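You operate a simulated robot arm through the tools that you are given. There is no shell and no other tool. Be economical: measure what you need, move in short steps, check, and stop when the job is done.

You run a simulated two-armed robot. Do the job below in one go: nothing can be reset, and whatever is moved stays where it is left.

JOB
On the table below the hopper, fold the striped cloth in half and then in half again.

Only the result counts: the job must be done as asked and must still hold three seconds after the hand-in. Knocking over, shifting, dropping, spilling or breaking anything else fails it. Flat cloth is picked up by pressing the open fingertips on it (5 to 10 N) and closing them slowly along it; thin cloth reads only 2 to 8 mm in the jaws.

ROBOT AND FRAMES
Two 7-joint arms with two-finger parallel grippers on one trunk, on a base that drives. Base frame: it is fixed to the floor where the robot stands at the start and does not move with it; the origin is under the middle of the robot, x ahead of it, y to its left, z up; the surface under the hand at the start is at about z = 0.85. Units: m, rad, N and s.
The left shoulder is at the start at [0.107, 0.143, 1.031], the right one opposite. Places, roughly: table below the hopper [0.7, -0.3, 0.8]. Payload 3.91 kg a hand.
Tool frame (each hand has its own): the origin (TCP) lies between the finger pads and is the grasp point; the fingertips stand 0.03 m ahead of it; z points along the fingers, y is the line along which they close. Largest opening 0.11 m; finger width 0.02, thickness 0.01; the body of the gripper, 0.048 by 0.112 m, starts 0.055 m behind the TCP.
Orientation is told as [roll, pitch, yaw] about the base's x, y, z axes, in that order, counted from this pose: with the fingers straight down and closing along the base's y, the tool's x points along the base's -x, its y along +y and its z along -z.

CONTROLS
- The arms move only by the tool drive_tool. It takes "left_plan", "right_plan" or both (then of equal length, played together; a hand with none holds still); each is a list of rows, each an object of numbers (a shift or turn left out is 0, a gripper value left out holds the last): "x", "y", "z": the shift along the tool's x, y, z in units of 200 mm (1.0 is 200 mm); "rx", "ry", "rz": the turn, a rotation vector about the tool's x, y, z in units of 45 degrees (1.0 is 45 degrees); "jaw": the closure in counts, from 0 (fully open) to 255 (shut). In form: [{"x": .., "y": .., "z": .., "rx": .., "ry": .., "rz": .., "jaw": ..}, ...]. A call has 1 to 20 rows; each row is the pose to reach, as a shift and turn from the pose commanded when the call began, along the tool's axes at that moment. A call with a number of a shift or a turn outside -1 to 1 is refused whole. A row lasts 0.2 s, in which the tool goes at most 0.05 m and 0.15 rad; a call with a longer step from one row to the next is refused whole, and so is a gripper value outside its range. A pose out of reach is approached as far as the arm can. The call stops where the force on the tool passes 40 N (or 10 N more than at its start, if that is more) or the arm is blocked; 0.2 s more then pass. The fingers move at their own pace (about 0.108 m/s each) and stop on an object; they squeeze with about 40 N. The grip force told is the motor's: it shows also when the fingers shut on nothing. Time passes only in rows, and 0.2 s behind the last, so rows that repeat a pose let the fingers close. The reply holds the time, the measured pose of the TCP, the force on the tool along the base axes, the opening and the grip force, in the units named above and with some noise, with the torque about the TCP (base axes, N m) and any sound that the robot's microphone picked up, and new pictures: "views" is both (left out), scene, wrist or none (wrist: the cameras of the hands that moved).
- Cameras (640 x 400 px; columns grow to the right, rows downward): "scene" is now at [0.1429, -0.0658, 1.2481]; the picture's right is [-0.61, -0.79, -0.01], its down [-0.50, 0.39, -0.77] and it looks along [0.61, -0.47, -0.63] (base axes); focal length 236 px, centre (320, 200). "left" rides on the left gripper at [0.073, -0.017, -0.103] in its tool frame; the picture's right is [0.23, 0.97, 0.00], its down [-0.76, 0.18, -0.62] and it looks along [-0.61, 0.14, 0.78] (tool axes); focal length 222 px, centre (320, 200). "right" rides on the right gripper at [0.073, 0.017, -0.103] in its tool frame; the picture's right is [-0.23, 0.97, 0.00], its down [-0.76, -0.18, -0.62] and it looks along [-0.61, -0.14, 0.78] (tool axes); focal length 222 px, centre (320, 200). There is no depth. A picture from a camera that has moved, and an enlarged one, comes with that camera's place and axes in the base frame and with its lens.
- slide_trunk(by): slides the trunk up (or, below 0, down) by that many m; the arms and the scene camera ride with it, the base frame stays. It gives what a move gives, with no picture.
- drive_base(legs): drives the robot by 1 to 6 legs, each [ahead, left, turn to the left] in m, m and rad, along the robot's own axes; the way and the turn of a leg run together, so that a leg with both is an arc; at most 1.5 m and 3.142 rad a leg. The arms and the cameras ride along, it lands a little off, and it stops where it bumps. It gives what a move gives, and a new picture of the scene camera.
- turn_head(pan, tilt): turns the head with the scene camera to pan (to the left, within 1.501 rad either way) and tilt (down, from -0.506 to 1.204), counted from straight ahead of the robot. It gives what a move gives, and a new picture of the scene camera.
- zoom(camera, box): a new picture of the part [left, top, right, bottom] of that camera's present view, enlarged. It takes no simulated time.
- hand_in(): hands the job in; it is judged then, once.

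Work in short steps. Places have to be worked out from the pictures, the camera data and where the tool is seen: move nearer, look again, correct. Check each grasp and each placing, and mend what went wrong. You have 120 turns and 260 pictures in all, those below and enlarged ones among them. Open the grippers and draw the arms clear of the work before you hand the job in, unless the task says otherwise; then end with one line.

The tools are called after "Request:" by a JSON object that holds its "method" and its "body". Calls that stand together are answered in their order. drive_tool: Moves the arms, as the interface text tells. Its arguments: {"type":"object","properties":{"left_plan":{"type":"array","items":{"type":"object","properties":{"x":{"type":"number"},"y":{"type":"number"},"z":{"type":"number"},"rx":{"type":"number"},"ry":{"type":"number"},"rz":{"type":"number"},"jaw":{"type":"number"}}}},"right_plan":{"type":"array","items":{"type":"object","properties":{"x":{"type":"number"},"y":{"type":"number"},"z":{"type":"number"},"rx":{"type":"number"},"ry":{"type":"number"},"rz":{"type":"number"},"jaw":{"type":"number"}}}},"views":{"type":"string","enum":["both","scene","wrist","none"]}},"required":[]} The other tools are called the same way: slide_trunk (by) slides the trunk up or down; drive_base (legs) drives the base; turn_head (pan, tilt) turns the head that bears the scene camera; zoom (camera, box) takes an enlarged picture of a part of a camera's view; hand_in () hands the job in.

At the start:

```text
time: 0.0
left_eef_pos: [0.9082, -0.1377, 1.0941]
left_tool_rot: [0.01, 0.003, -0.071]
left_force: [-0.2, -1.1, -0.1]
left_moment: [0.03, -0.03, -0.02]
left_gripper_width: 0.11
left_grasp_force: 0.1
right_eef_pos: [0.4801, -0.5912, 1.0628]
right_tool_rot: [0.009, 0.003, -0.067]
right_force: [0.6, -0.4, -1.3]
right_moment: [-0.07, 0.03, 0.02]
right_gripper_width: 0.11
right_grasp_force: 0.1
trunk travel left (down, up): [-0.475, 0.465]
robot x, y, heading: [0.0243, -0.0004, -0.067]
head pan, tilt: [-0.59, 0.679]
```

scene: 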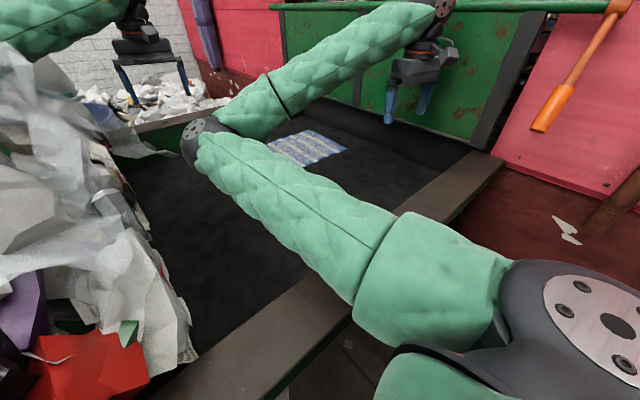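
right: 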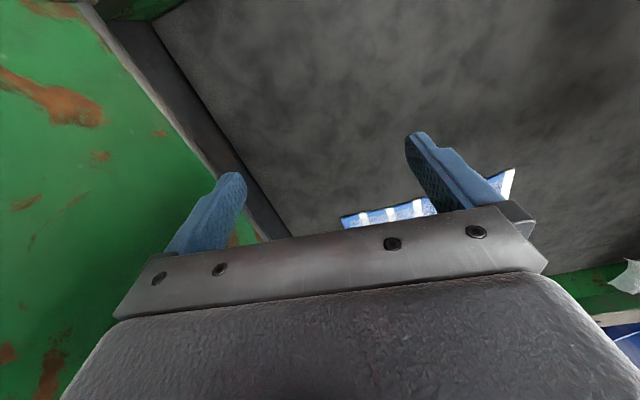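
left: 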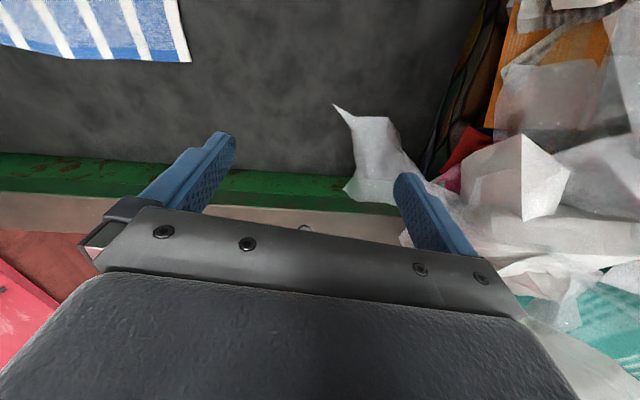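

The striped cloth lies between the hands, partly hidden behind the arms. I zoom in to measure it.

Request:
{"method": "zoom", "body": {"camera": "scene", "box": [220, 90, 400, 200]}}

Request:
{"method": "zoom", "body": {"camera": "left", "box": [0, 0, 320, 200]}}

```text
3.56 times, centred on (310, 145) of scene
camera zoom: at [0.1429, -0.0658, 1.2481], right [-0.61, -0.79, -0.01], down [-0.5, 0.39, -0.77], along [0.61, -0.47, -0.63], focal length 840 px, centre (356, 396)
```

zoom: 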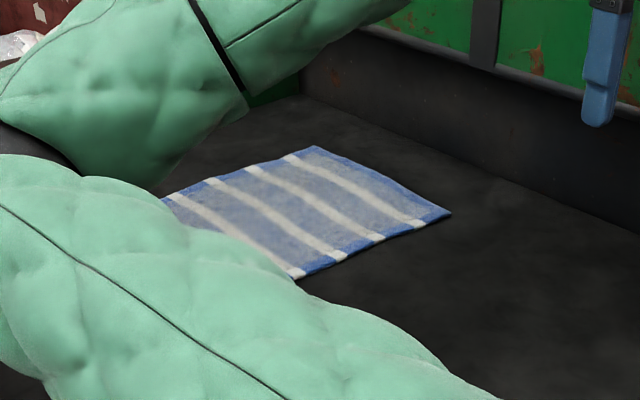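

```text
2.00 times, centred on (160, 100) of left
camera zoom: at [0.8354, -0.1495, 1.198], right [-0.16, 0.99, 0.01], down [0.77, 0.12, 0.62], along [0.61, 0.11, -0.78], focal length 444 px, centre (640, 400)
```

zoom: 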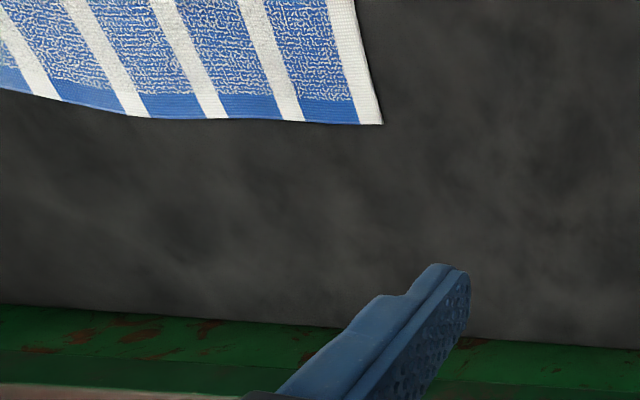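

By triangulation the table is at z≈0.85 and the cloth spans about x 0.70–0.92, y −0.31…−0.62, partly beyond reach from here. I look around to see whether the base can move to the right.

Request:
{"method": "turn_head", "body": {"pan": -1.2, "tilt": 0.6}}

Request:
{"method": "turn_head", "body": {"pan": 0.1, "tilt": 0.7}}

Request:
{"method": "turn_head", "body": {"pan": -0.4, "tilt": 0.1}}

```text
time: 1.0
left_eef_pos: [0.9056, -0.1386, 1.0966]
left_tool_rot: [0.009, -0.001, -0.075]
left_force: [-0.2, 0.1, -0.4]
left_moment: [0.02, 0.01, 0.01]
left_gripper_width: 0.1098
left_grasp_force: 0.1
right_eef_pos: [0.4764, -0.5909, 1.063]
right_tool_rot: [0.008, -0.001, -0.07]
right_force: [0.5, -0.3, 0.1]
right_moment: [0.0, 0.01, 0.01]
right_gripper_width: 0.1098
right_grasp_force: 0.0
trunk travel left (down, up): [-0.475, 0.465]
robot x, y, heading: [0.0207, 0.0033, -0.072]
head pan, tilt: [-1.201, 0.6]
camera scene: at [0.0992, -0.096, 1.2543], right [-0.95, -0.3, 0.0], down [-0.17, 0.55, -0.82], along [0.24, -0.78, -0.57], focal length 236 px, centre (320, 200)
```

scene: 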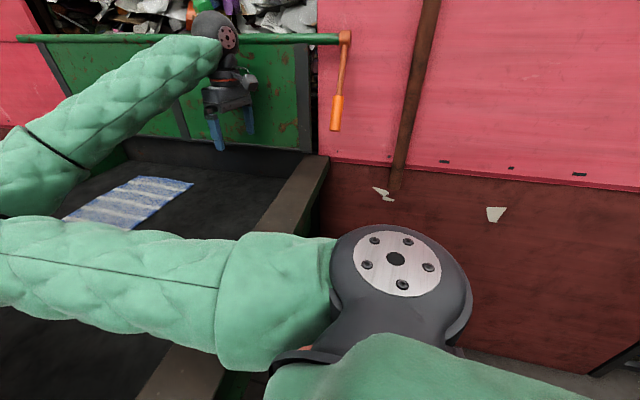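

```text
time: 2.5
left_eef_pos: [0.9053, -0.1381, 1.0963]
left_tool_rot: [0.009, 0.002, -0.075]
left_force: [0.4, -0.6, 0.4]
left_moment: [0.0, 0.01, 0.05]
left_gripper_width: 0.1099
left_grasp_force: 0.1
right_eef_pos: [0.4764, -0.588, 1.0637]
right_tool_rot: [0.007, 0.002, -0.068]
right_force: [0.6, 0.2, -0.6]
right_moment: [0.02, 0.01, 0.0]
right_gripper_width: 0.1098
right_grasp_force: 0.1
trunk travel left (down, up): [-0.475, 0.465]
robot x, y, heading: [0.0231, 0.0012, -0.072]
head pan, tilt: [0.099, 0.7]
camera scene: at [0.1577, -0.009, 1.2468], right [0.03, -1.0, -0.01], down [-0.64, -0.01, -0.76], along [0.76, 0.03, -0.64], focal length 236 px, centre (320, 200)
```

scene: 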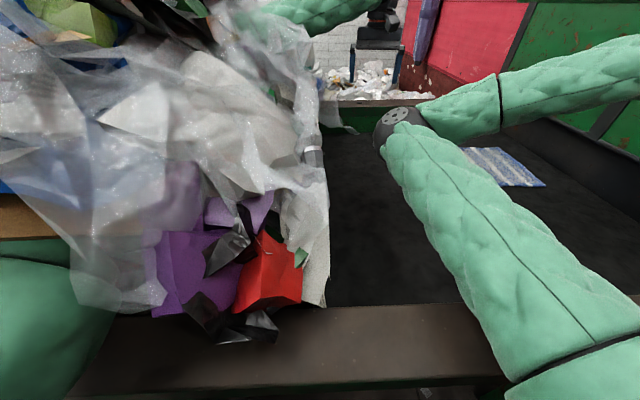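

```text
time: 3.5
left_eef_pos: [0.906, -0.1372, 1.097]
left_tool_rot: [0.008, 0.002, -0.075]
left_force: [0.5, 0.7, 0.8]
left_moment: [-0.01, 0.01, 0.01]
left_gripper_width: 0.1102
left_grasp_force: 0.0
right_eef_pos: [0.4762, -0.5901, 1.0645]
right_tool_rot: [0.009, 0.0, -0.07]
right_force: [-0.5, 0.6, -0.7]
right_moment: [0.04, 0.02, 0.01]
right_gripper_width: 0.11
right_grasp_force: 0.1
trunk travel left (down, up): [-0.475, 0.465]
robot x, y, heading: [0.0229, 0.0015, -0.067]
head pan, tilt: [-0.4, 0.099]
camera scene: at [0.155, -0.0535, 1.3011], right [-0.45, -0.89, -0.01], down [-0.09, 0.05, -0.99], along [0.89, -0.45, -0.1], focal length 236 px, centre (320, 200)
```

scene: 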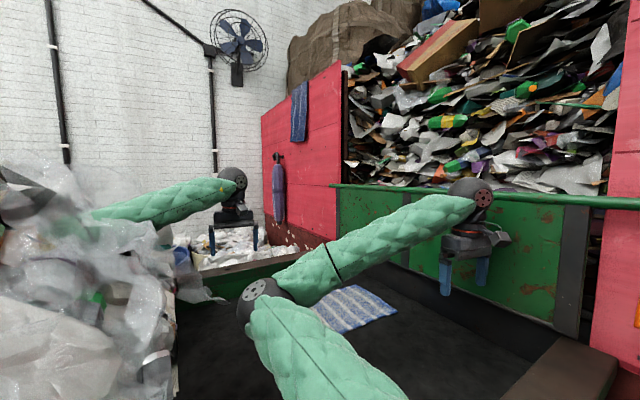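

The right wall is near y≈−0.73, and the left arm goes around or behind a pile of plastic. I look left to see how the left arm is routed before moving anything.

Request:
{"method": "turn_head", "body": {"pan": 0.9, "tilt": 0.5}}

Request:
{"method": "turn_head", "body": {"pan": 0.3, "tilt": 0.2}}

```text
time: 5.0
left_eef_pos: [0.9057, -0.1392, 1.0972]
left_tool_rot: [0.009, -0.001, -0.076]
left_force: [0.0, -0.4, 0.1]
left_moment: [0.0, 0.01, 0.0]
left_gripper_width: 0.1101
left_grasp_force: 0.0
right_eef_pos: [0.475, -0.5897, 1.0641]
right_tool_rot: [0.009, 0.0, -0.07]
right_force: [-0.3, 0.6, 0.4]
right_moment: [-0.03, -0.01, 0.01]
right_gripper_width: 0.1099
right_grasp_force: 0.1
trunk travel left (down, up): [-0.475, 0.465]
robot x, y, heading: [0.0245, -0.0018, -0.073]
head pan, tilt: [0.901, 0.499]
camera scene: at [0.1343, 0.0556, 1.265], right [0.74, -0.67, -0.01], down [-0.32, -0.35, -0.88], along [0.59, 0.65, -0.47], focal length 236 px, centre (320, 200)
```

scene: 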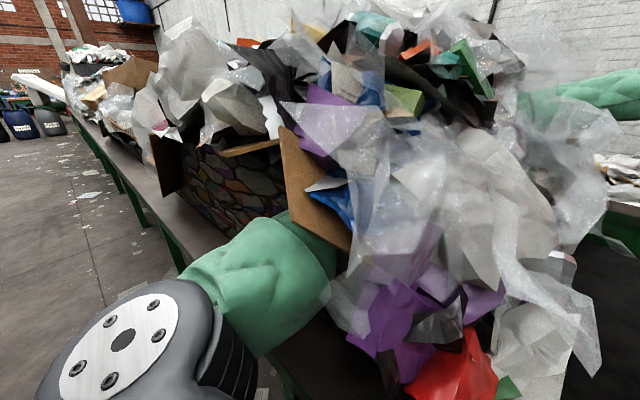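

```text
time: 6.0
left_eef_pos: [0.9066, -0.1388, 1.096]
left_tool_rot: [0.008, 0.0, -0.075]
left_force: [-0.2, 0.3, 0.2]
left_moment: [0.01, -0.01, 0.04]
left_gripper_width: 0.1099
left_grasp_force: 0.0
right_eef_pos: [0.4771, -0.5902, 1.0636]
right_tool_rot: [0.009, 0.001, -0.07]
right_force: [0.1, -0.1, -0.3]
right_moment: [-0.02, -0.01, -0.03]
right_gripper_width: 0.11
right_grasp_force: 0.0
trunk travel left (down, up): [-0.475, 0.465]
robot x, y, heading: [0.0241, -0.0031, -0.067]
head pan, tilt: [0.3, 0.201]
camera scene: at [0.1637, 0.0095, 1.2922], right [0.23, -0.97, -0.01], down [-0.2, -0.04, -0.98], along [0.95, 0.23, -0.2], focal length 236 px, centre (320, 200)
```

scene: 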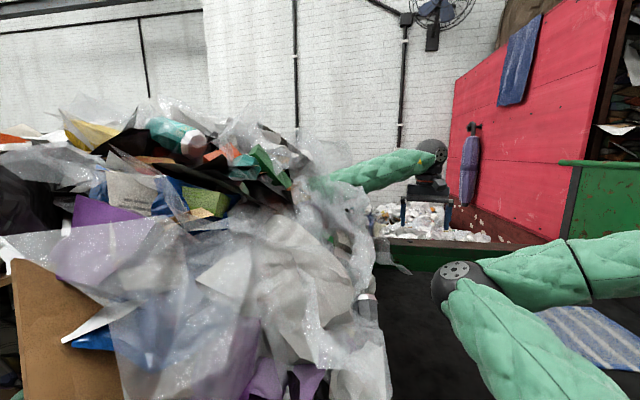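

The left arm passes through the pile with no force read, so I treat the pile as background and avoid it anyway. I bring the right hand inward (+y, +x) so the base can shift right without the hand hitting the wall.

Request:
{"method": "drive_tool", "body": {"right_plan": [{"y": 0.2, "x": -0.1, "z": -0.05}, {"y": 0.4, "x": -0.2, "z": -0.1}, {"y": 0.6, "x": -0.3, "z": -0.15}, {"y": 0.8, "x": -0.4, "z": -0.2}, {"y": 1.0, "x": -0.5, "z": -0.2}, {"y": 1.0, "x": -0.5, "z": -0.2}], "views": "scene"}}

Request:
{"method": "turn_head", "body": {"pan": -0.5, "tilt": 0.6}}

```text
time: 7.3
left_eef_pos: [0.906, -0.1387, 1.0964]
left_tool_rot: [0.009, 0.0, -0.075]
left_force: [0.6, 0.9, -0.4]
left_moment: [0.01, 0.0, 0.02]
left_gripper_width: 0.1099
left_grasp_force: 0.1
right_eef_pos: [0.5729, -0.5525, 1.108]
right_tool_rot: [0.009, 0.001, -0.07]
right_force: [-0.4, 0.3, -0.7]
right_moment: [-0.02, -0.03, 0.03]
right_gripper_width: 0.1098
right_grasp_force: 0.1
right hand out of reach, approached as far as the arm can: row 2, 3, 4, 5, 6
trunk travel left (down, up): [-0.475, 0.465]
robot x, y, heading: [0.0246, -0.0009, -0.072]
head pan, tilt: [0.3, 0.201]
camera scene: at [0.1637, 0.0094, 1.2923], right [0.23, -0.97, -0.01], down [-0.19, -0.04, -0.98], along [0.95, 0.23, -0.2], focal length 236 px, centre (320, 200)
```

scene: 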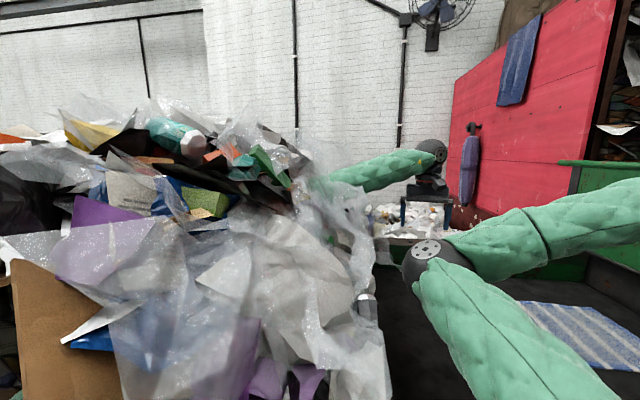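

```text
time: 8.5
left_eef_pos: [0.9063, -0.1375, 1.0959]
left_tool_rot: [0.008, 0.001, -0.074]
left_force: [-0.4, 0.2, 0.5]
left_moment: [-0.01, -0.02, -0.01]
left_gripper_width: 0.1099
left_grasp_force: 0.0
right_eef_pos: [0.5725, -0.5538, 1.1099]
right_tool_rot: [0.007, 0.0, -0.07]
right_force: [0.8, 0.6, 0.2]
right_moment: [-0.02, -0.01, 0.0]
right_gripper_width: 0.1098
right_grasp_force: 0.0
trunk travel left (down, up): [-0.475, 0.465]
robot x, y, heading: [0.0234, -0.0008, -0.069]
head pan, tilt: [-0.499, 0.6]
camera scene: at [0.1474, -0.0591, 1.255], right [-0.54, -0.84, -0.01], down [-0.48, 0.31, -0.82], along [0.7, -0.44, -0.57], focal length 236 px, centre (320, 200)
```

scene: 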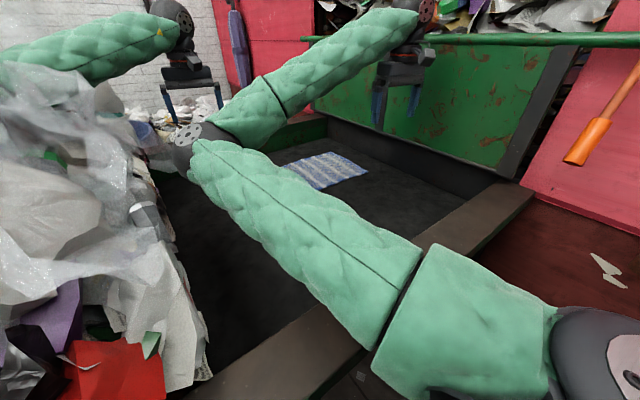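

The elbow is folded, which limits +y at this short range. I extend the right hand forward first, then see how far inward it goes.

Request:
{"method": "drive_tool", "body": {"right_plan": [{"x": -0.2}, {"x": -0.4}, {"x": -0.6}, {"x": -0.8}, {"x": -1.0}, {"x": -1.0}], "views": "scene"}}

```text
time: 9.9
left_eef_pos: [0.9055, -0.1378, 1.0953]
left_tool_rot: [0.009, 0.001, -0.076]
left_force: [0.2, 0.5, -0.3]
left_moment: [-0.03, 0.01, 0.02]
left_gripper_width: 0.1098
left_grasp_force: 0.1
right_eef_pos: [0.7713, -0.5645, 1.1084]
right_tool_rot: [0.008, 0.0, -0.069]
right_force: [-0.2, 0.1, -0.6]
right_moment: [0.02, -0.04, 0.02]
right_gripper_width: 0.1101
right_grasp_force: 0.2
trunk travel left (down, up): [-0.475, 0.465]
robot x, y, heading: [0.0228, 0.0025, -0.072]
head pan, tilt: [-0.499, 0.6]
camera scene: at [0.1474, -0.0592, 1.255], right [-0.54, -0.84, -0.01], down [-0.48, 0.31, -0.82], along [0.69, -0.44, -0.57], focal length 236 px, centre (320, 200)
```

scene: 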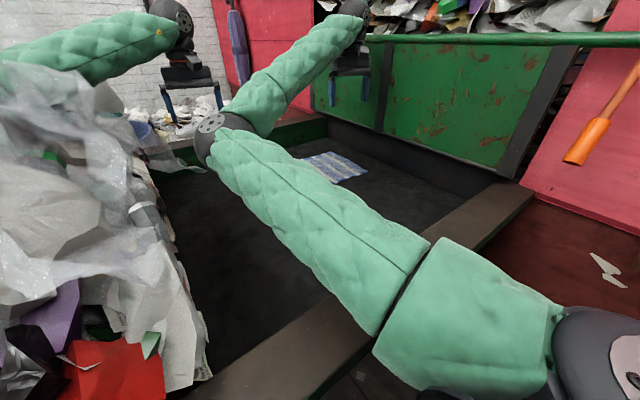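

The right hand is now at (0.77, −0.56). Now I bring it inward by 0.2 m.

Request:
{"method": "drive_tool", "body": {"right_plan": [{"y": 0.2}, {"y": 0.4}, {"y": 0.6}, {"y": 0.8}, {"y": 1.0}, {"y": 1.0}], "views": "scene"}}

```text
time: 11.3
left_eef_pos: [0.9054, -0.1375, 1.0967]
left_tool_rot: [0.008, 0.001, -0.073]
left_force: [-0.1, -0.4, -0.4]
left_moment: [0.01, 0.01, 0.06]
left_gripper_width: 0.11
left_grasp_force: 0.0
right_eef_pos: [0.8598, -0.473, 1.1225]
right_tool_rot: [0.009, 0.0, -0.069]
right_force: [0.0, 0.2, 0.3]
right_moment: [0.01, -0.01, 0.0]
right_gripper_width: 0.11
right_grasp_force: 0.2
right hand out of reach, approached as far as the arm can: row 2, 3, 4, 5, 6
trunk travel left (down, up): [-0.475, 0.465]
robot x, y, heading: [0.0255, -0.0012, -0.075]
head pan, tilt: [-0.499, 0.6]
camera scene: at [0.1473, -0.0592, 1.255], right [-0.54, -0.84, -0.01], down [-0.48, 0.31, -0.82], along [0.69, -0.44, -0.57], focal length 236 px, centre (320, 200)
```

scene: 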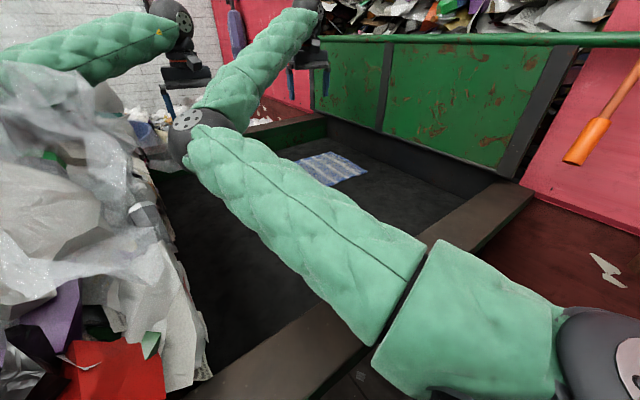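

The right arm stops along a boundary that may come from its wrist. I test whether turning the tool yaw frees it.

Request:
{"method": "drive_tool", "body": {"right_plan": [{"rz": 0.18}, {"rz": 0.36}, {"rz": 0.54}, {"rz": 0.72}, {"rz": 0.9}, {"rz": 0.9, "y": 0.2}, {"rz": 0.9, "y": 0.4}, {"rz": 0.9, "y": 0.4}], "views": "none"}}

```text
time: 13.1
left_eef_pos: [0.9054, -0.1385, 1.0971]
left_tool_rot: [0.008, 0.001, -0.075]
left_force: [0.4, -0.7, 0.0]
left_moment: [0.01, 0.01, -0.02]
left_gripper_width: 0.1097
left_grasp_force: 0.0
right_eef_pos: [0.8999, -0.4401, 1.1311]
right_tool_rot: [0.007, 0.006, -0.776]
right_force: [0.4, 0.3, -0.3]
right_moment: [0.01, 0.0, 0.02]
right_gripper_width: 0.1101
right_grasp_force: 0.1
right hand out of reach, approached as far as the arm can: row 6, 7, 8
trunk travel left (down, up): [-0.475, 0.465]
robot x, y, heading: [0.0265, 0.0034, -0.068]
head pan, tilt: [-0.499, 0.6]
```

The boundary is unchanged, so it's the shoulder rather than the wrist. Working lower relative to the shoulder may help, so I raise the trunk 0.2, lower the right hand back, and test again.

Request:
{"method": "slide_trunk", "body": {"by": 0.2}}

Request:
{"method": "drive_tool", "body": {"right_plan": [{"z": 0.2}, {"z": 0.4}, {"z": 0.6}, {"z": 0.8}, {"z": 0.8, "y": 0.2}, {"z": 0.8, "y": 0.4}, {"z": 0.8, "y": 0.6}, {"z": 0.8, "y": 0.6}], "views": "scene"}}

```text
time: 15.2
left_eef_pos: [0.9081, -0.1254, 1.2975]
left_tool_rot: [-0.001, 0.001, -0.069]
left_force: [0.6, -0.1, 0.0]
left_moment: [-0.02, 0.0, 0.05]
left_gripper_width: 0.11
left_grasp_force: 0.0
right_eef_pos: [0.9022, -0.4273, 1.3345]
right_tool_rot: [-0.001, 0.0, -0.772]
right_force: [-0.1, -0.5, 0.3]
right_moment: [0.01, -0.03, 0.02]
right_gripper_width: 0.1098
right_grasp_force: 0.1
trunk travel left (down, up): [-0.675, 0.265]
robot x, y, heading: [0.0223, 0.0031, -0.063]
head pan, tilt: [-0.499, 0.6]
```

```text
time: 17.1
left_eef_pos: [0.9061, -0.127, 1.2969]
left_tool_rot: [-0.002, -0.001, -0.072]
left_force: [0.3, 0.5, -0.8]
left_moment: [-0.02, -0.04, -0.02]
left_gripper_width: 0.1101
left_grasp_force: 0.0
right_eef_pos: [0.9065, -0.4292, 1.1747]
right_tool_rot: [-0.002, 0.001, -0.77]
right_force: [-0.4, -1.1, 0.4]
right_moment: [-0.03, 0.0, 0.01]
right_gripper_width: 0.11
right_grasp_force: 0.1
right hand out of reach, approached as far as the arm can: row 1, 2, 3, 5, 6, 7, 8
trunk travel left (down, up): [-0.675, 0.265]
robot x, y, heading: [0.0234, 0.0025, -0.068]
head pan, tilt: [-0.499, 0.6]
camera scene: at [0.1475, -0.0488, 1.4554], right [-0.54, -0.84, 0.0], down [-0.48, 0.3, -0.82], along [0.7, -0.44, -0.57], focal length 236 px, centre (320, 200)
```

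scene: 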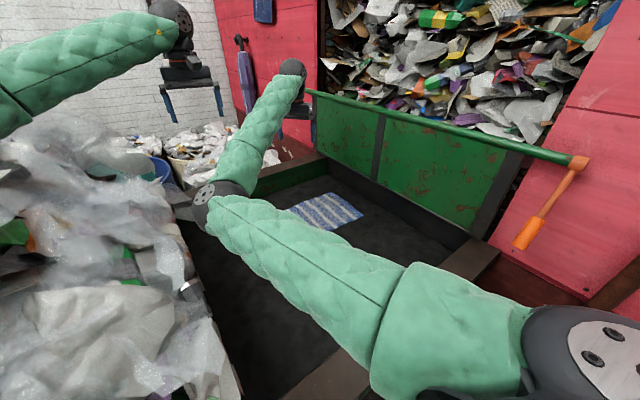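

The right arm's elbow points inward and is stuck at its shoulder limit, and its forearm would be in the way over the cloth. I'll try to swing the elbow outward by pointing the hand inward, so I first raise the trunk for clearance and restore the yaw.

Request:
{"method": "slide_trunk", "body": {"by": 0.15}}

Request:
{"method": "drive_tool", "body": {"right_plan": [{"rz": -0.18}, {"rz": -0.36}, {"rz": -0.54}, {"rz": -0.72}, {"rz": -0.9}, {"rz": -0.9}], "views": "none"}}

Request:
{"method": "drive_tool", "body": {"right_plan": [{"rx": -0.16}, {"rx": -0.33}, {"rx": -0.5}, {"rx": -0.66}, {"rx": -0.83}, {"rx": -1.0}, {"rx": -1.0}], "views": "scene"}}

```text
time: 18.8
left_eef_pos: [0.9071, -0.1283, 1.4471]
left_tool_rot: [-0.001, 0.002, -0.072]
left_force: [0.3, 0.7, 0.4]
left_moment: [-0.01, -0.01, -0.01]
left_gripper_width: 0.1097
left_grasp_force: 0.0
right_eef_pos: [0.9066, -0.4288, 1.3233]
right_tool_rot: [-0.002, 0.001, -0.77]
right_force: [0.2, -0.2, -0.7]
right_moment: [0.01, -0.01, -0.02]
right_gripper_width: 0.1101
right_grasp_force: 0.0
trunk travel left (down, up): [-0.825, 0.115]
robot x, y, heading: [0.0247, 0.0016, -0.068]
head pan, tilt: [-0.499, 0.6]
```

```text
time: 20.2
left_eef_pos: [0.9063, -0.127, 1.4475]
left_tool_rot: [-0.001, 0.0, -0.071]
left_force: [0.0, 0.3, 0.2]
left_moment: [0.02, 0.02, -0.03]
left_gripper_width: 0.1098
left_grasp_force: 0.1
right_eef_pos: [0.906, -0.4298, 1.3244]
right_tool_rot: [-0.001, 0.001, -0.061]
right_force: [0.3, -0.4, -0.1]
right_moment: [0.01, 0.04, -0.02]
right_gripper_width: 0.1102
right_grasp_force: 0.2
trunk travel left (down, up): [-0.825, 0.115]
robot x, y, heading: [0.0241, 0.0011, -0.072]
head pan, tilt: [-0.499, 0.6]
```

```text
time: 21.8
left_eef_pos: [0.9068, -0.1254, 1.4471]
left_tool_rot: [0.0, -0.001, -0.068]
left_force: [-0.2, 0.4, -0.1]
left_moment: [-0.01, 0.0, 0.02]
left_gripper_width: 0.1101
left_grasp_force: 0.1
right_eef_pos: [0.9064, -0.4277, 1.3236]
right_tool_rot: [0.785, 0.001, -0.062]
right_force: [-0.2, -0.3, -0.4]
right_moment: [-0.01, 0.03, 0.01]
right_gripper_width: 0.1099
right_grasp_force: 0.0
right hand out of reach, approached as far as the arm can: row 1
trunk travel left (down, up): [-0.825, 0.115]
robot x, y, heading: [0.0272, 0.0016, -0.072]
head pan, tilt: [-0.499, 0.6]
camera scene: at [0.1483, -0.048, 1.6054], right [-0.54, -0.84, 0.0], down [-0.48, 0.3, -0.82], along [0.7, -0.44, -0.57], focal length 236 px, centre (320, 200)
```

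scene: 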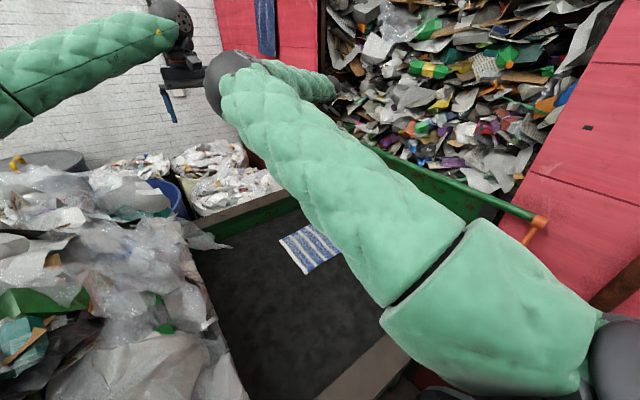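

Tilting raised the right elbow nicely. I move the left hand away to the left and push the right hand inward in this posture.

Request:
{"method": "drive_tool", "body": {"left_plan": [{"y": 0.2}, {"y": 0.4}, {"y": 0.6}, {"y": 0.8}, {"y": 1.0}, {"y": 1.0}], "right_plan": [{"y": 0.14, "z": 0.14}, {"y": 0.28, "z": 0.28}, {"y": 0.42, "z": 0.42}, {"y": 0.56, "z": 0.56}, {"y": 0.7, "z": 0.7}, {"y": 0.7, "z": 0.7}], "views": "scene"}}

```text
time: 23.2
left_eef_pos: [0.9222, 0.07, 1.4467]
left_tool_rot: [0.001, 0.002, -0.072]
left_force: [0.0, -1.5, 1.3]
left_moment: [0.05, 0.03, 0.0]
left_gripper_width: 0.11
left_grasp_force: 0.0
right_eef_pos: [0.9195, -0.2333, 1.3232]
right_tool_rot: [0.788, 0.0, -0.064]
right_force: [0.3, 0.0, 0.1]
right_moment: [0.03, -0.01, -0.01]
right_gripper_width: 0.1098
right_grasp_force: 0.0
trunk travel left (down, up): [-0.825, 0.115]
robot x, y, heading: [0.0254, 0.0009, -0.067]
head pan, tilt: [-0.499, 0.6]
camera scene: at [0.1486, -0.0515, 1.6052], right [-0.54, -0.84, 0.0], down [-0.48, 0.3, -0.82], along [0.7, -0.44, -0.57], focal length 236 px, centre (320, 200)
```

scene: 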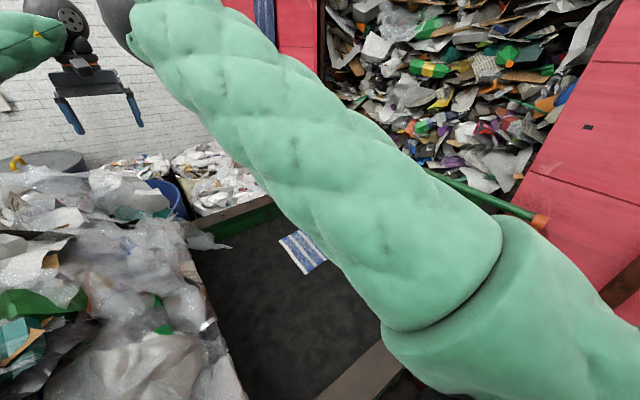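

The right hand now reaches inward freely with the elbow up. I turn it back to fingers-down and check that the elbow posture stays good.

Request:
{"method": "drive_tool", "body": {"right_plan": [{"rx": 0.16}, {"rx": 0.33}, {"rx": 0.5}, {"rx": 0.66}, {"rx": 0.83}, {"rx": 1.0}, {"rx": 1.0}], "views": "scene"}}

```text
time: 24.8
left_eef_pos: [0.921, 0.0743, 1.4464]
left_tool_rot: [0.002, 0.0, -0.072]
left_force: [-0.4, 0.4, -0.5]
left_moment: [-0.01, 0.0, 0.01]
left_gripper_width: 0.11
left_grasp_force: 0.0
right_eef_pos: [0.9496, -0.28, 1.3204]
right_tool_rot: [0.013, 0.011, -0.078]
right_force: [-0.2, 0.3, 0.5]
right_moment: [0.01, 0.0, 0.01]
right_gripper_width: 0.11
right_grasp_force: 0.0
right hand out of reach, approached as far as the arm can: row 4, 5, 6, 7
trunk travel left (down, up): [-0.825, 0.115]
robot x, y, heading: [0.0222, 0.0056, -0.071]
head pan, tilt: [-0.499, 0.6]
camera scene: at [0.1478, -0.0486, 1.6054], right [-0.54, -0.84, 0.0], down [-0.48, 0.3, -0.82], along [0.7, -0.44, -0.57], focal length 236 px, centre (320, 200)
```

scene: 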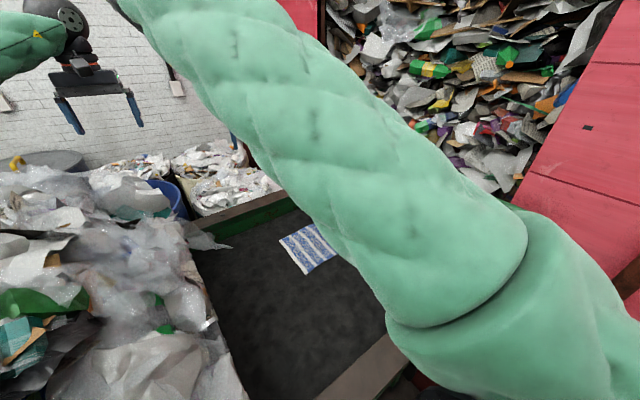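

The elbow stays up and the hand is only at full stretch. I pull the right hand back toward the robot to test inner reach.

Request:
{"method": "drive_tool", "body": {"right_plan": [{"x": 0.2}, {"x": 0.4}, {"x": 0.6}, {"x": 0.8}, {"x": 1.0}, {"x": 1.0}], "views": "scene"}}

```text
time: 25.9
left_eef_pos: [0.9212, 0.0723, 1.4467]
left_tool_rot: [0.001, 0.001, -0.072]
left_force: [0.2, 0.3, 0.2]
left_moment: [-0.01, -0.02, -0.02]
left_gripper_width: 0.11
left_grasp_force: 0.1
right_eef_pos: [0.814, -0.3616, 1.2193]
right_tool_rot: [0.016, 0.159, -0.088]
right_force: [-0.5, -0.1, 0.3]
right_moment: [0.0, 0.02, 0.03]
right_gripper_width: 0.1099
right_grasp_force: 0.1
right hand out of reach, approached as far as the arm can: row 1, 2, 3, 4, 5
trunk travel left (down, up): [-0.825, 0.115]
robot x, y, heading: [0.0247, 0.0058, -0.072]
head pan, tilt: [-0.499, 0.6]
stopped in row 5 (right hand): the arm was blocked; the commanded pose is now the measured one
camera scene: at [0.1474, -0.0496, 1.6054], right [-0.54, -0.84, 0.0], down [-0.48, 0.3, -0.82], along [0.7, -0.44, -0.57], focal length 236 px, centre (320, 200)
```

scene: 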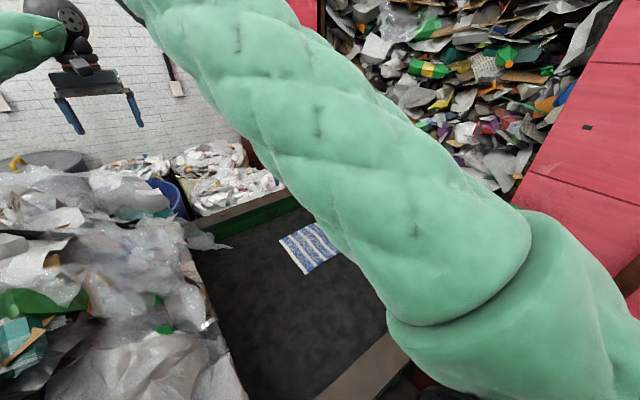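

It was blocked with a tilt of 0.16, probably a wrist limit. I go back to the rolled posture and move in while rolled.

Request:
{"method": "drive_tool", "body": {"right_plan": [{"rx": -0.16, "z": -0.1}, {"rx": -0.33, "z": -0.2}, {"rx": -0.5, "z": -0.3}, {"rx": -0.66, "z": -0.4}, {"rx": -0.83, "z": -0.5}, {"rx": -1.0, "z": -0.5}, {"rx": -1.0, "z": -0.5}], "views": "scene"}}

```text
time: 27.5
left_eef_pos: [0.921, 0.0729, 1.4472]
left_tool_rot: [0.0, -0.001, -0.073]
left_force: [-0.6, -0.2, -0.3]
left_moment: [0.01, -0.01, -0.03]
left_gripper_width: 0.1101
left_grasp_force: 0.0
right_eef_pos: [0.8294, -0.3613, 1.32]
right_tool_rot: [0.8, 0.159, -0.085]
right_force: [0.4, -0.3, 0.8]
right_moment: [-0.04, 0.03, 0.0]
right_gripper_width: 0.11
right_grasp_force: 0.1
trunk travel left (down, up): [-0.825, 0.115]
robot x, y, heading: [0.0236, 0.0008, -0.068]
head pan, tilt: [-0.499, 0.6]
camera scene: at [0.1475, -0.0481, 1.6055], right [-0.54, -0.84, 0.0], down [-0.48, 0.3, -0.82], along [0.7, -0.44, -0.57], focal length 236 px, centre (320, 200)
```

scene: 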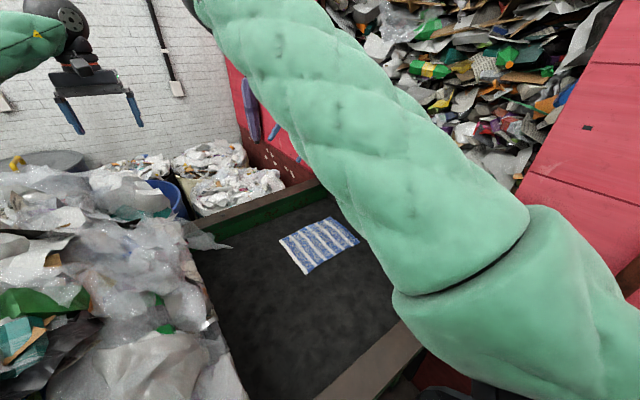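

That works and the elbow is moving outward. I roll further toward horizontal to swing the elbow fully out.

Request:
{"method": "drive_tool", "body": {"right_plan": [{"rx": -0.16}, {"rx": -0.33}, {"rx": -0.5, "x": 0.1}, {"rx": -0.66, "x": 0.2}, {"rx": -0.83, "x": 0.3}, {"rx": -0.83, "x": 0.4}, {"rx": -0.83, "x": 0.4}], "views": "scene"}}

```text
time: 29.1
left_eef_pos: [0.9216, 0.0725, 1.4456]
left_tool_rot: [0.0, 0.0, -0.073]
left_force: [0.2, -0.3, 0.2]
left_moment: [0.03, 0.01, 0.02]
left_gripper_width: 0.1099
left_grasp_force: 0.1
right_eef_pos: [0.7479, -0.3611, 1.3308]
right_tool_rot: [1.414, 0.153, -0.112]
right_force: [-0.4, 1.0, -0.2]
right_moment: [0.04, 0.02, -0.02]
right_gripper_width: 0.1099
right_grasp_force: 0.0
right hand out of reach, approached as far as the arm can: row 5, 6, 7
trunk travel left (down, up): [-0.825, 0.115]
robot x, y, heading: [0.0264, 0.0018, -0.066]
head pan, tilt: [-0.499, 0.6]
camera scene: at [0.1485, -0.0492, 1.6053], right [-0.54, -0.84, 0.0], down [-0.48, 0.3, -0.82], along [0.7, -0.44, -0.57], focal length 236 px, centre (320, 200)
```

scene: 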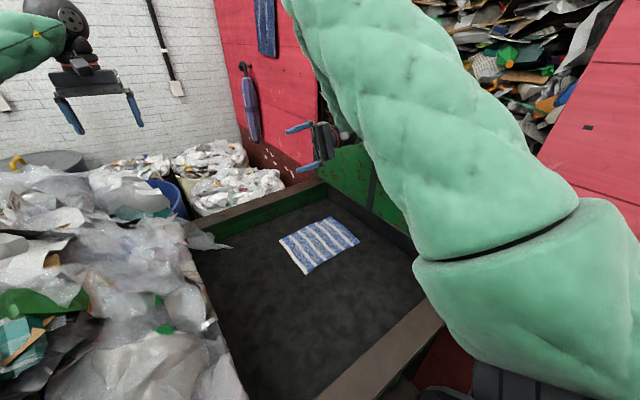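

The elbow is now up and out to the right. I roll the hand back to pointing down at this nearer spot.

Request:
{"method": "drive_tool", "body": {"right_plan": [{"rx": 0.16}, {"rx": 0.33}, {"rx": 0.5}, {"rx": 0.66}, {"rx": 0.83}, {"rx": 1.0}, {"rx": 1.0}], "views": "none"}}

Request:
{"method": "drive_tool", "body": {"right_plan": [{"rx": 0.16}, {"rx": 0.33}, {"rx": 0.5}, {"rx": 0.66}, {"rx": 0.8}, {"rx": 0.8, "ry": 0.1}, {"rx": 0.8, "ry": 0.2}, {"rx": 0.8, "ry": 0.2}], "views": "scene"}}

```text
time: 30.7
left_eef_pos: [0.9203, 0.072, 1.4477]
left_tool_rot: [0.0, 0.0, -0.07]
left_force: [0.4, 0.1, 0.4]
left_moment: [0.01, -0.02, -0.01]
left_gripper_width: 0.1101
left_grasp_force: 0.2
right_eef_pos: [0.7448, -0.3684, 1.3199]
right_tool_rot: [0.668, 0.173, -0.094]
right_force: [1.1, 0.3, -0.3]
right_moment: [0.02, 0.0, -0.02]
right_gripper_width: 0.1098
right_grasp_force: 0.1
trunk travel left (down, up): [-0.825, 0.115]
robot x, y, heading: [0.022, -0.0002, -0.071]
head pan, tilt: [-0.499, 0.6]
```

```text
time: 31.6
left_eef_pos: [0.9199, 0.0734, 1.4478]
left_tool_rot: [0.001, 0.001, -0.07]
left_force: [0.5, -1.2, -0.4]
left_moment: [-0.01, 0.0, -0.05]
left_gripper_width: 0.1099
left_grasp_force: 0.0
right_eef_pos: [0.7295, -0.3747, 1.2245]
right_tool_rot: [0.245, 0.315, -0.108]
right_force: [-1.0, 0.1, -0.8]
right_moment: [-0.01, -0.01, -0.01]
right_gripper_width: 0.1099
right_grasp_force: 0.0
trunk travel left (down, up): [-0.825, 0.115]
robot x, y, heading: [0.0249, 0.0048, -0.071]
head pan, tilt: [-0.499, 0.6]
stopped in row 4 (right hand): the arm was blocked; the commanded pose is now the measured one
camera scene: at [0.1479, -0.0485, 1.6054], right [-0.54, -0.84, 0.0], down [-0.48, 0.3, -0.82], along [0.7, -0.44, -0.57], focal length 236 px, centre (320, 200)
```

scene: 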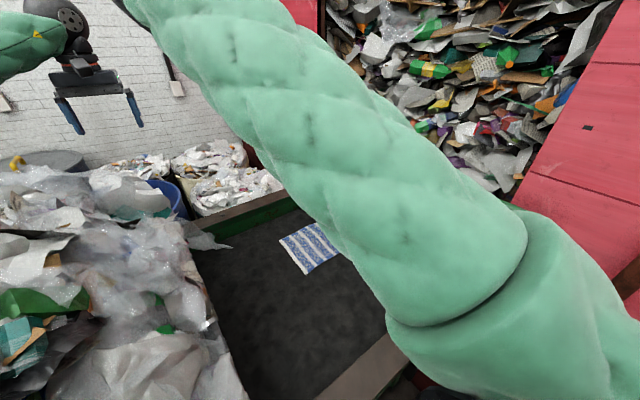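

The elbow is at its bend limit at this height. I lower the hand below the raised shoulder, where an elbow-up posture needs less bend, and straighten it while descending.

Request:
{"method": "drive_tool", "body": {"right_plan": [{"z": 0.2}, {"z": 0.4}, {"z": 0.6}, {"z": 0.8, "rx": 0.1, "ry": -0.13}, {"z": 0.8, "rx": 0.2, "ry": -0.26}, {"z": 0.8, "rx": 0.31, "ry": -0.4}, {"z": 0.8, "rx": 0.31, "ry": -0.4}], "views": "both"}}

```text
time: 33.2
left_eef_pos: [0.9221, 0.0729, 1.4464]
left_tool_rot: [0.0, 0.002, -0.071]
left_force: [-0.3, 0.1, 0.1]
left_moment: [0.0, 0.0, -0.02]
left_gripper_width: 0.1098
left_grasp_force: 0.0
right_eef_pos: [0.6973, -0.3921, 1.075]
right_tool_rot: [-0.007, 0.003, -0.145]
right_force: [0.6, 0.1, -0.5]
right_moment: [0.0, -0.01, 0.03]
right_gripper_width: 0.1099
right_grasp_force: 0.0
right hand out of reach, approached as far as the arm can: row 4, 5, 6, 7
trunk travel left (down, up): [-0.825, 0.115]
robot x, y, heading: [0.0241, 0.002, -0.069]
head pan, tilt: [-0.499, 0.6]
camera scene: at [0.1486, -0.0487, 1.6053], right [-0.54, -0.84, 0.0], down [-0.48, 0.3, -0.82], along [0.7, -0.44, -0.57], focal length 236 px, centre (320, 200)
camera right: at [0.6295, -0.3634, 1.1793], right [0.36, 0.93, -0.01], down [0.73, -0.28, 0.62], along [0.58, -0.23, -0.78], focal length 222 px, centre (320, 200)
```

scene: 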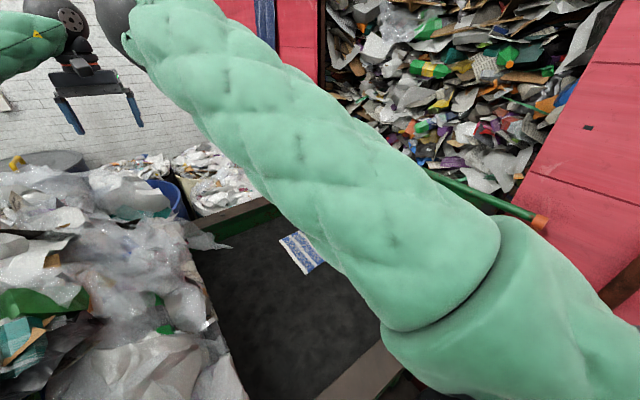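
right: 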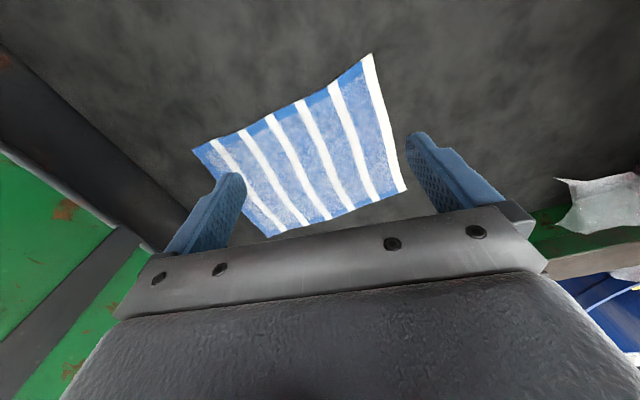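

With the trunk high, the right hand reaches (0.70,−0.39) fingers-down, with the elbow above the work. From its camera the corners are about A(0.68,−0.32), B(0.90,−0.31), C(0.93,−0.605), D(0.70,−0.61). I bring the hand inward before driving right.

Request:
{"method": "drive_tool", "body": {"right_plan": [{"y": 0.15, "x": -0.1}, {"y": 0.3, "x": -0.2}, {"y": 0.45, "x": -0.3}, {"y": 0.6, "x": -0.4}, {"y": 0.75, "x": -0.5}, {"y": 0.75, "x": -0.5}], "views": "none"}}

```text
time: 34.6
left_eef_pos: [0.9208, 0.0725, 1.4479]
left_tool_rot: [0.0, 0.0, -0.071]
left_force: [-0.2, 0.7, 0.2]
left_moment: [-0.04, -0.02, 0.02]
left_gripper_width: 0.11
left_grasp_force: 0.0
right_eef_pos: [0.8543, -0.3363, 1.0653]
right_tool_rot: [-0.007, 0.002, -0.145]
right_force: [0.3, 0.9, -0.3]
right_moment: [-0.01, -0.04, -0.01]
right_gripper_width: 0.1098
right_grasp_force: 0.2
right hand out of reach, approached as far as the arm can: row 1, 2, 3, 4, 5, 6
trunk travel left (down, up): [-0.825, 0.115]
robot x, y, heading: [0.0217, 0.0028, -0.066]
head pan, tilt: [-0.499, 0.6]
```

The right hand is at y −0.34, which is enough to shift the base 0.27 m to the right and square the heading.

Request:
{"method": "drive_base", "body": {"legs": [[0, -0.27, 0.07]]}}

```text
time: 36.5
left_eef_pos: [0.905, -0.133, 1.4467]
left_tool_rot: [0.0, 0.0, 0.001]
left_force: [0.9, 0.1, -0.9]
left_moment: [-0.01, -0.01, -0.02]
left_gripper_width: 0.1099
left_grasp_force: 0.0
right_eef_pos: [0.8688, -0.5474, 1.0645]
right_tool_rot: [-0.009, 0.002, -0.074]
right_force: [0.3, -0.5, 0.0]
right_moment: [-0.01, 0.0, 0.0]
right_gripper_width: 0.1103
right_grasp_force: 0.0
trunk travel left (down, up): [-0.825, 0.115]
robot x, y, heading: [0.0178, -0.2673, 0.0]
head pan, tilt: [-0.499, 0.6]
camera scene: at [0.1428, -0.3097, 1.6054], right [-0.48, -0.88, 0.0], down [-0.5, 0.27, -0.82], along [0.73, -0.39, -0.57], focal length 236 px, centre (320, 200)
```

scene: 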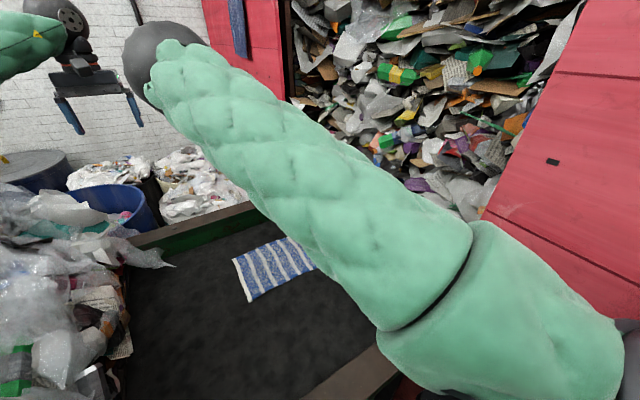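

Now I move the right hand over corner D at about (0.727,−0.587) and lower it part way.

Request:
{"method": "drive_tool", "body": {"right_plan": [{"x": 0.14, "y": -0.05, "z": 0.06}, {"x": 0.28, "y": -0.1, "z": 0.12, "rz": -0.05}, {"x": 0.42, "y": -0.15, "z": 0.18, "rz": -0.094}, {"x": 0.56, "y": -0.2, "z": 0.24, "rz": -0.094}, {"x": 0.69, "y": -0.25, "z": 0.3, "rz": -0.094}, {"x": 0.69, "y": -0.25, "z": 0.3, "rz": -0.094}], "views": "both"}}

```text
time: 37.9
left_eef_pos: [0.9062, -0.1332, 1.4456]
left_tool_rot: [0.0, -0.001, 0.0]
left_force: [-0.5, 0.3, 0.0]
left_moment: [0.01, 0.01, 0.02]
left_gripper_width: 0.1098
left_grasp_force: 0.1
right_eef_pos: [0.7312, -0.6044, 1.0042]
right_tool_rot: [-0.007, 0.006, 0.0]
right_force: [-0.3, -0.3, -0.6]
right_moment: [-0.01, -0.01, 0.01]
right_gripper_width: 0.1102
right_grasp_force: 0.0
right hand out of reach, approached as far as the arm can: row 1, 2, 3, 4, 5, 6
trunk travel left (down, up): [-0.825, 0.115]
robot x, y, heading: [0.0126, -0.272, 0.002]
head pan, tilt: [-0.499, 0.6]
camera scene: at [0.1428, -0.3102, 1.6054], right [-0.48, -0.88, 0.0], down [-0.5, 0.27, -0.82], along [0.73, -0.39, -0.57], focal length 236 px, centre (320, 200)
camera right: at [0.66, -0.5855, 1.1075], right [0.23, 0.97, -0.01], down [0.77, -0.17, 0.62], along [0.6, -0.15, -0.78], focal length 222 px, centre (320, 200)
```

scene: 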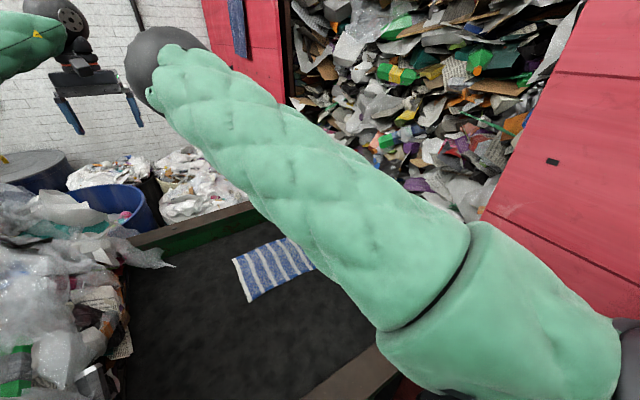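
right: 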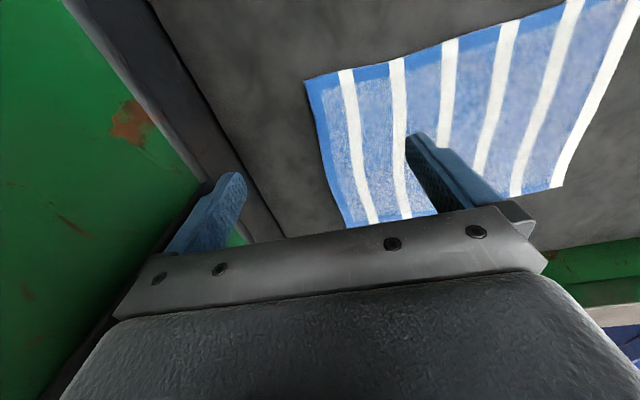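

The shoulder limit still stops me ~2 cm short in y at D. Turning the base slightly left moves the boundary without changing reach.

Request:
{"method": "drive_base", "body": {"legs": [[0.0, 0.0, 0.15]]}}

```text
time: 38.9
left_eef_pos: [0.875, -0.001, 1.4465]
left_tool_rot: [0.0, 0.001, 0.154]
left_force: [0.2, 0.6, 0.2]
left_moment: [-0.01, 0.03, 0.01]
left_gripper_width: 0.1097
left_grasp_force: 0.1
right_eef_pos: [0.7746, -0.4924, 1.0044]
right_tool_rot: [-0.005, 0.004, 0.152]
right_force: [0.2, 0.4, 0.1]
right_moment: [-0.02, -0.01, 0.0]
right_gripper_width: 0.11
right_grasp_force: 0.1
trunk travel left (down, up): [-0.825, 0.115]
robot x, y, heading: [0.013, -0.2685, 0.152]
head pan, tilt: [-0.499, 0.6]
camera scene: at [0.1477, -0.2904, 1.6054], right [-0.34, -0.94, 0.0], down [-0.53, 0.19, -0.82], along [0.78, -0.28, -0.57], focal length 236 px, centre (320, 200)
```

scene: 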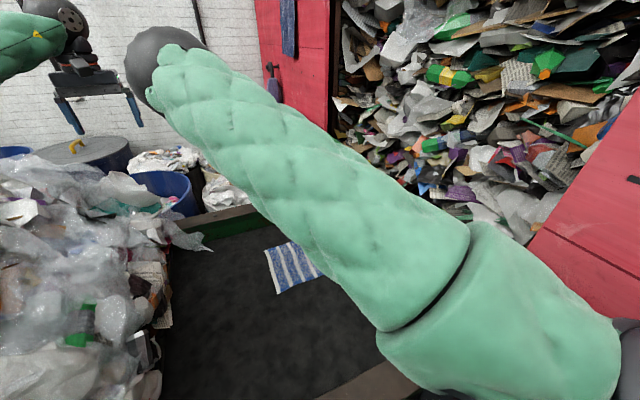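

I send the right hand to D with the yaw matched to the cloth (~0.07), and bring the left hand part of the way toward A.

Request:
{"method": "drive_tool", "body": {"left_plan": [{"x": 0.126, "y": -0.118, "z": 0.107}, {"x": 0.252, "y": -0.236, "z": 0.214}, {"x": 0.378, "y": -0.354, "z": 0.321}, {"x": 0.504, "y": -0.472, "z": 0.428}, {"x": 0.63, "y": -0.59, "z": 0.535}, {"x": 0.756, "y": -0.708, "z": 0.642}, {"x": 0.885, "y": -0.826, "z": 0.75}, {"x": 0.885, "y": -0.826, "z": 0.75}], "right_plan": [{"x": 0.08, "y": -0.11}, {"x": 0.16, "y": -0.22}, {"x": 0.24, "y": -0.33, "rz": 0.1}, {"x": 0.32, "y": -0.435, "rz": 0.104}, {"x": 0.32, "y": -0.435, "rz": 0.104}, {"x": 0.32, "y": -0.435, "rz": 0.104}, {"x": 0.32, "y": -0.435, "rz": 0.104}, {"x": 0.32, "y": -0.435, "rz": 0.104}], "views": "scene"}}

```text
time: 40.7
left_eef_pos: [0.7248, -0.1898, 1.2975]
left_tool_rot: [0.0, -0.001, 0.153]
left_force: [0.5, 0.5, -0.5]
left_moment: [0.01, 0.0, -0.03]
left_gripper_width: 0.1102
left_grasp_force: 0.0
right_eef_pos: [0.724, -0.5886, 1.0051]
right_tool_rot: [-0.007, 0.004, 0.07]
right_force: [-0.7, -1.2, 0.1]
right_moment: [-0.02, 0.01, -0.04]
right_gripper_width: 0.1099
right_grasp_force: 0.0
trunk travel left (down, up): [-0.825, 0.115]
robot x, y, heading: [0.0155, -0.2678, 0.154]
head pan, tilt: [-0.499, 0.6]
camera scene: at [0.1472, -0.2897, 1.6054], right [-0.34, -0.94, 0.0], down [-0.53, 0.19, -0.82], along [0.78, -0.28, -0.57], focal length 236 px, centre (320, 200)
```

scene: 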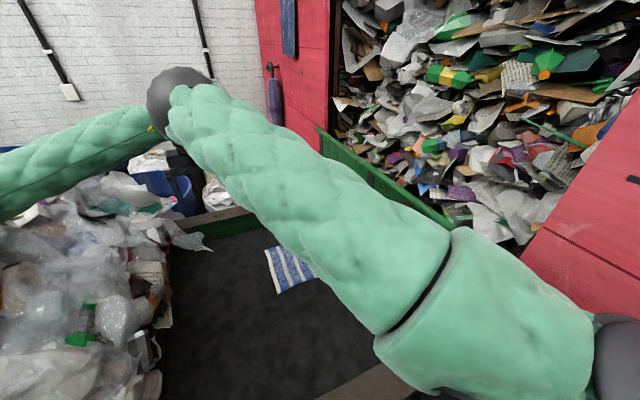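

The right hand is exactly at D. The left wrist is close under the right elbow, so I lower the left hand straight down first.

Request:
{"method": "drive_tool", "body": {"left_plan": [{"z": 0.2, "y": 0.1}, {"z": 0.4, "y": 0.1}, {"z": 0.6, "y": 0.1}, {"z": 0.8, "y": 0.0}, {"z": 1.0, "y": -0.1}, {"z": 1.0, "y": -0.2}], "views": "both"}}

```text
time: 42.1
left_eef_pos: [0.7291, -0.2312, 1.0956]
left_tool_rot: [0.0, 0.001, 0.152]
left_force: [0.6, 0.5, -0.1]
left_moment: [-0.01, 0.01, -0.02]
left_gripper_width: 0.1098
left_grasp_force: 0.1
right_eef_pos: [0.7245, -0.5891, 1.005]
right_tool_rot: [-0.008, 0.006, 0.069]
right_force: [0.7, 0.1, 0.1]
right_moment: [0.01, -0.03, -0.01]
right_gripper_width: 0.1099
right_grasp_force: 0.0
trunk travel left (down, up): [-0.825, 0.115]
robot x, y, heading: [0.0167, -0.2708, 0.154]
head pan, tilt: [-0.499, 0.6]
camera scene: at [0.1472, -0.2917, 1.6054], right [-0.34, -0.94, 0.0], down [-0.53, 0.19, -0.82], along [0.78, -0.28, -0.57], focal length 236 px, centre (320, 200)
camera left: at [0.6614, -0.258, 1.1995], right [-0.37, 0.93, 0.0], down [0.73, 0.29, 0.62], along [0.58, 0.23, -0.78], focal length 222 px, centre (320, 200)
```

scene: 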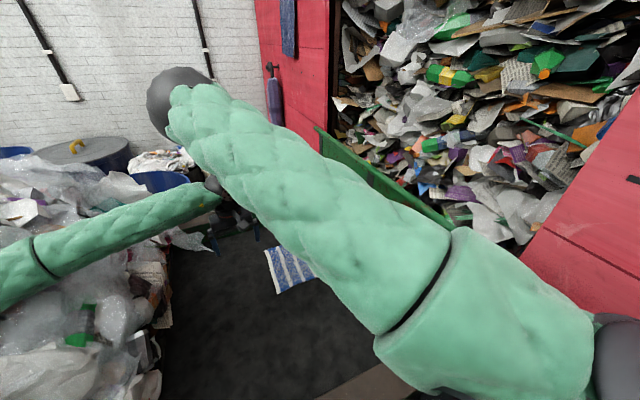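
left: 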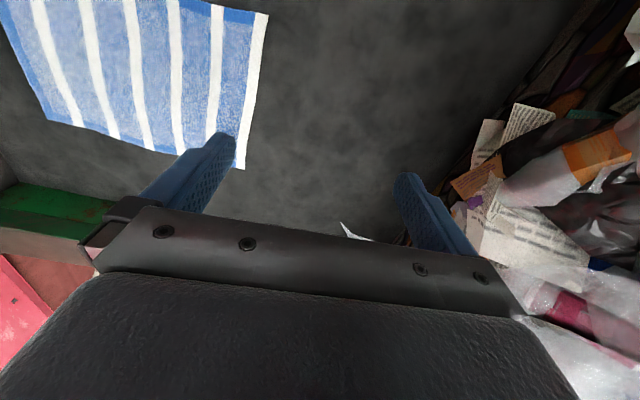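

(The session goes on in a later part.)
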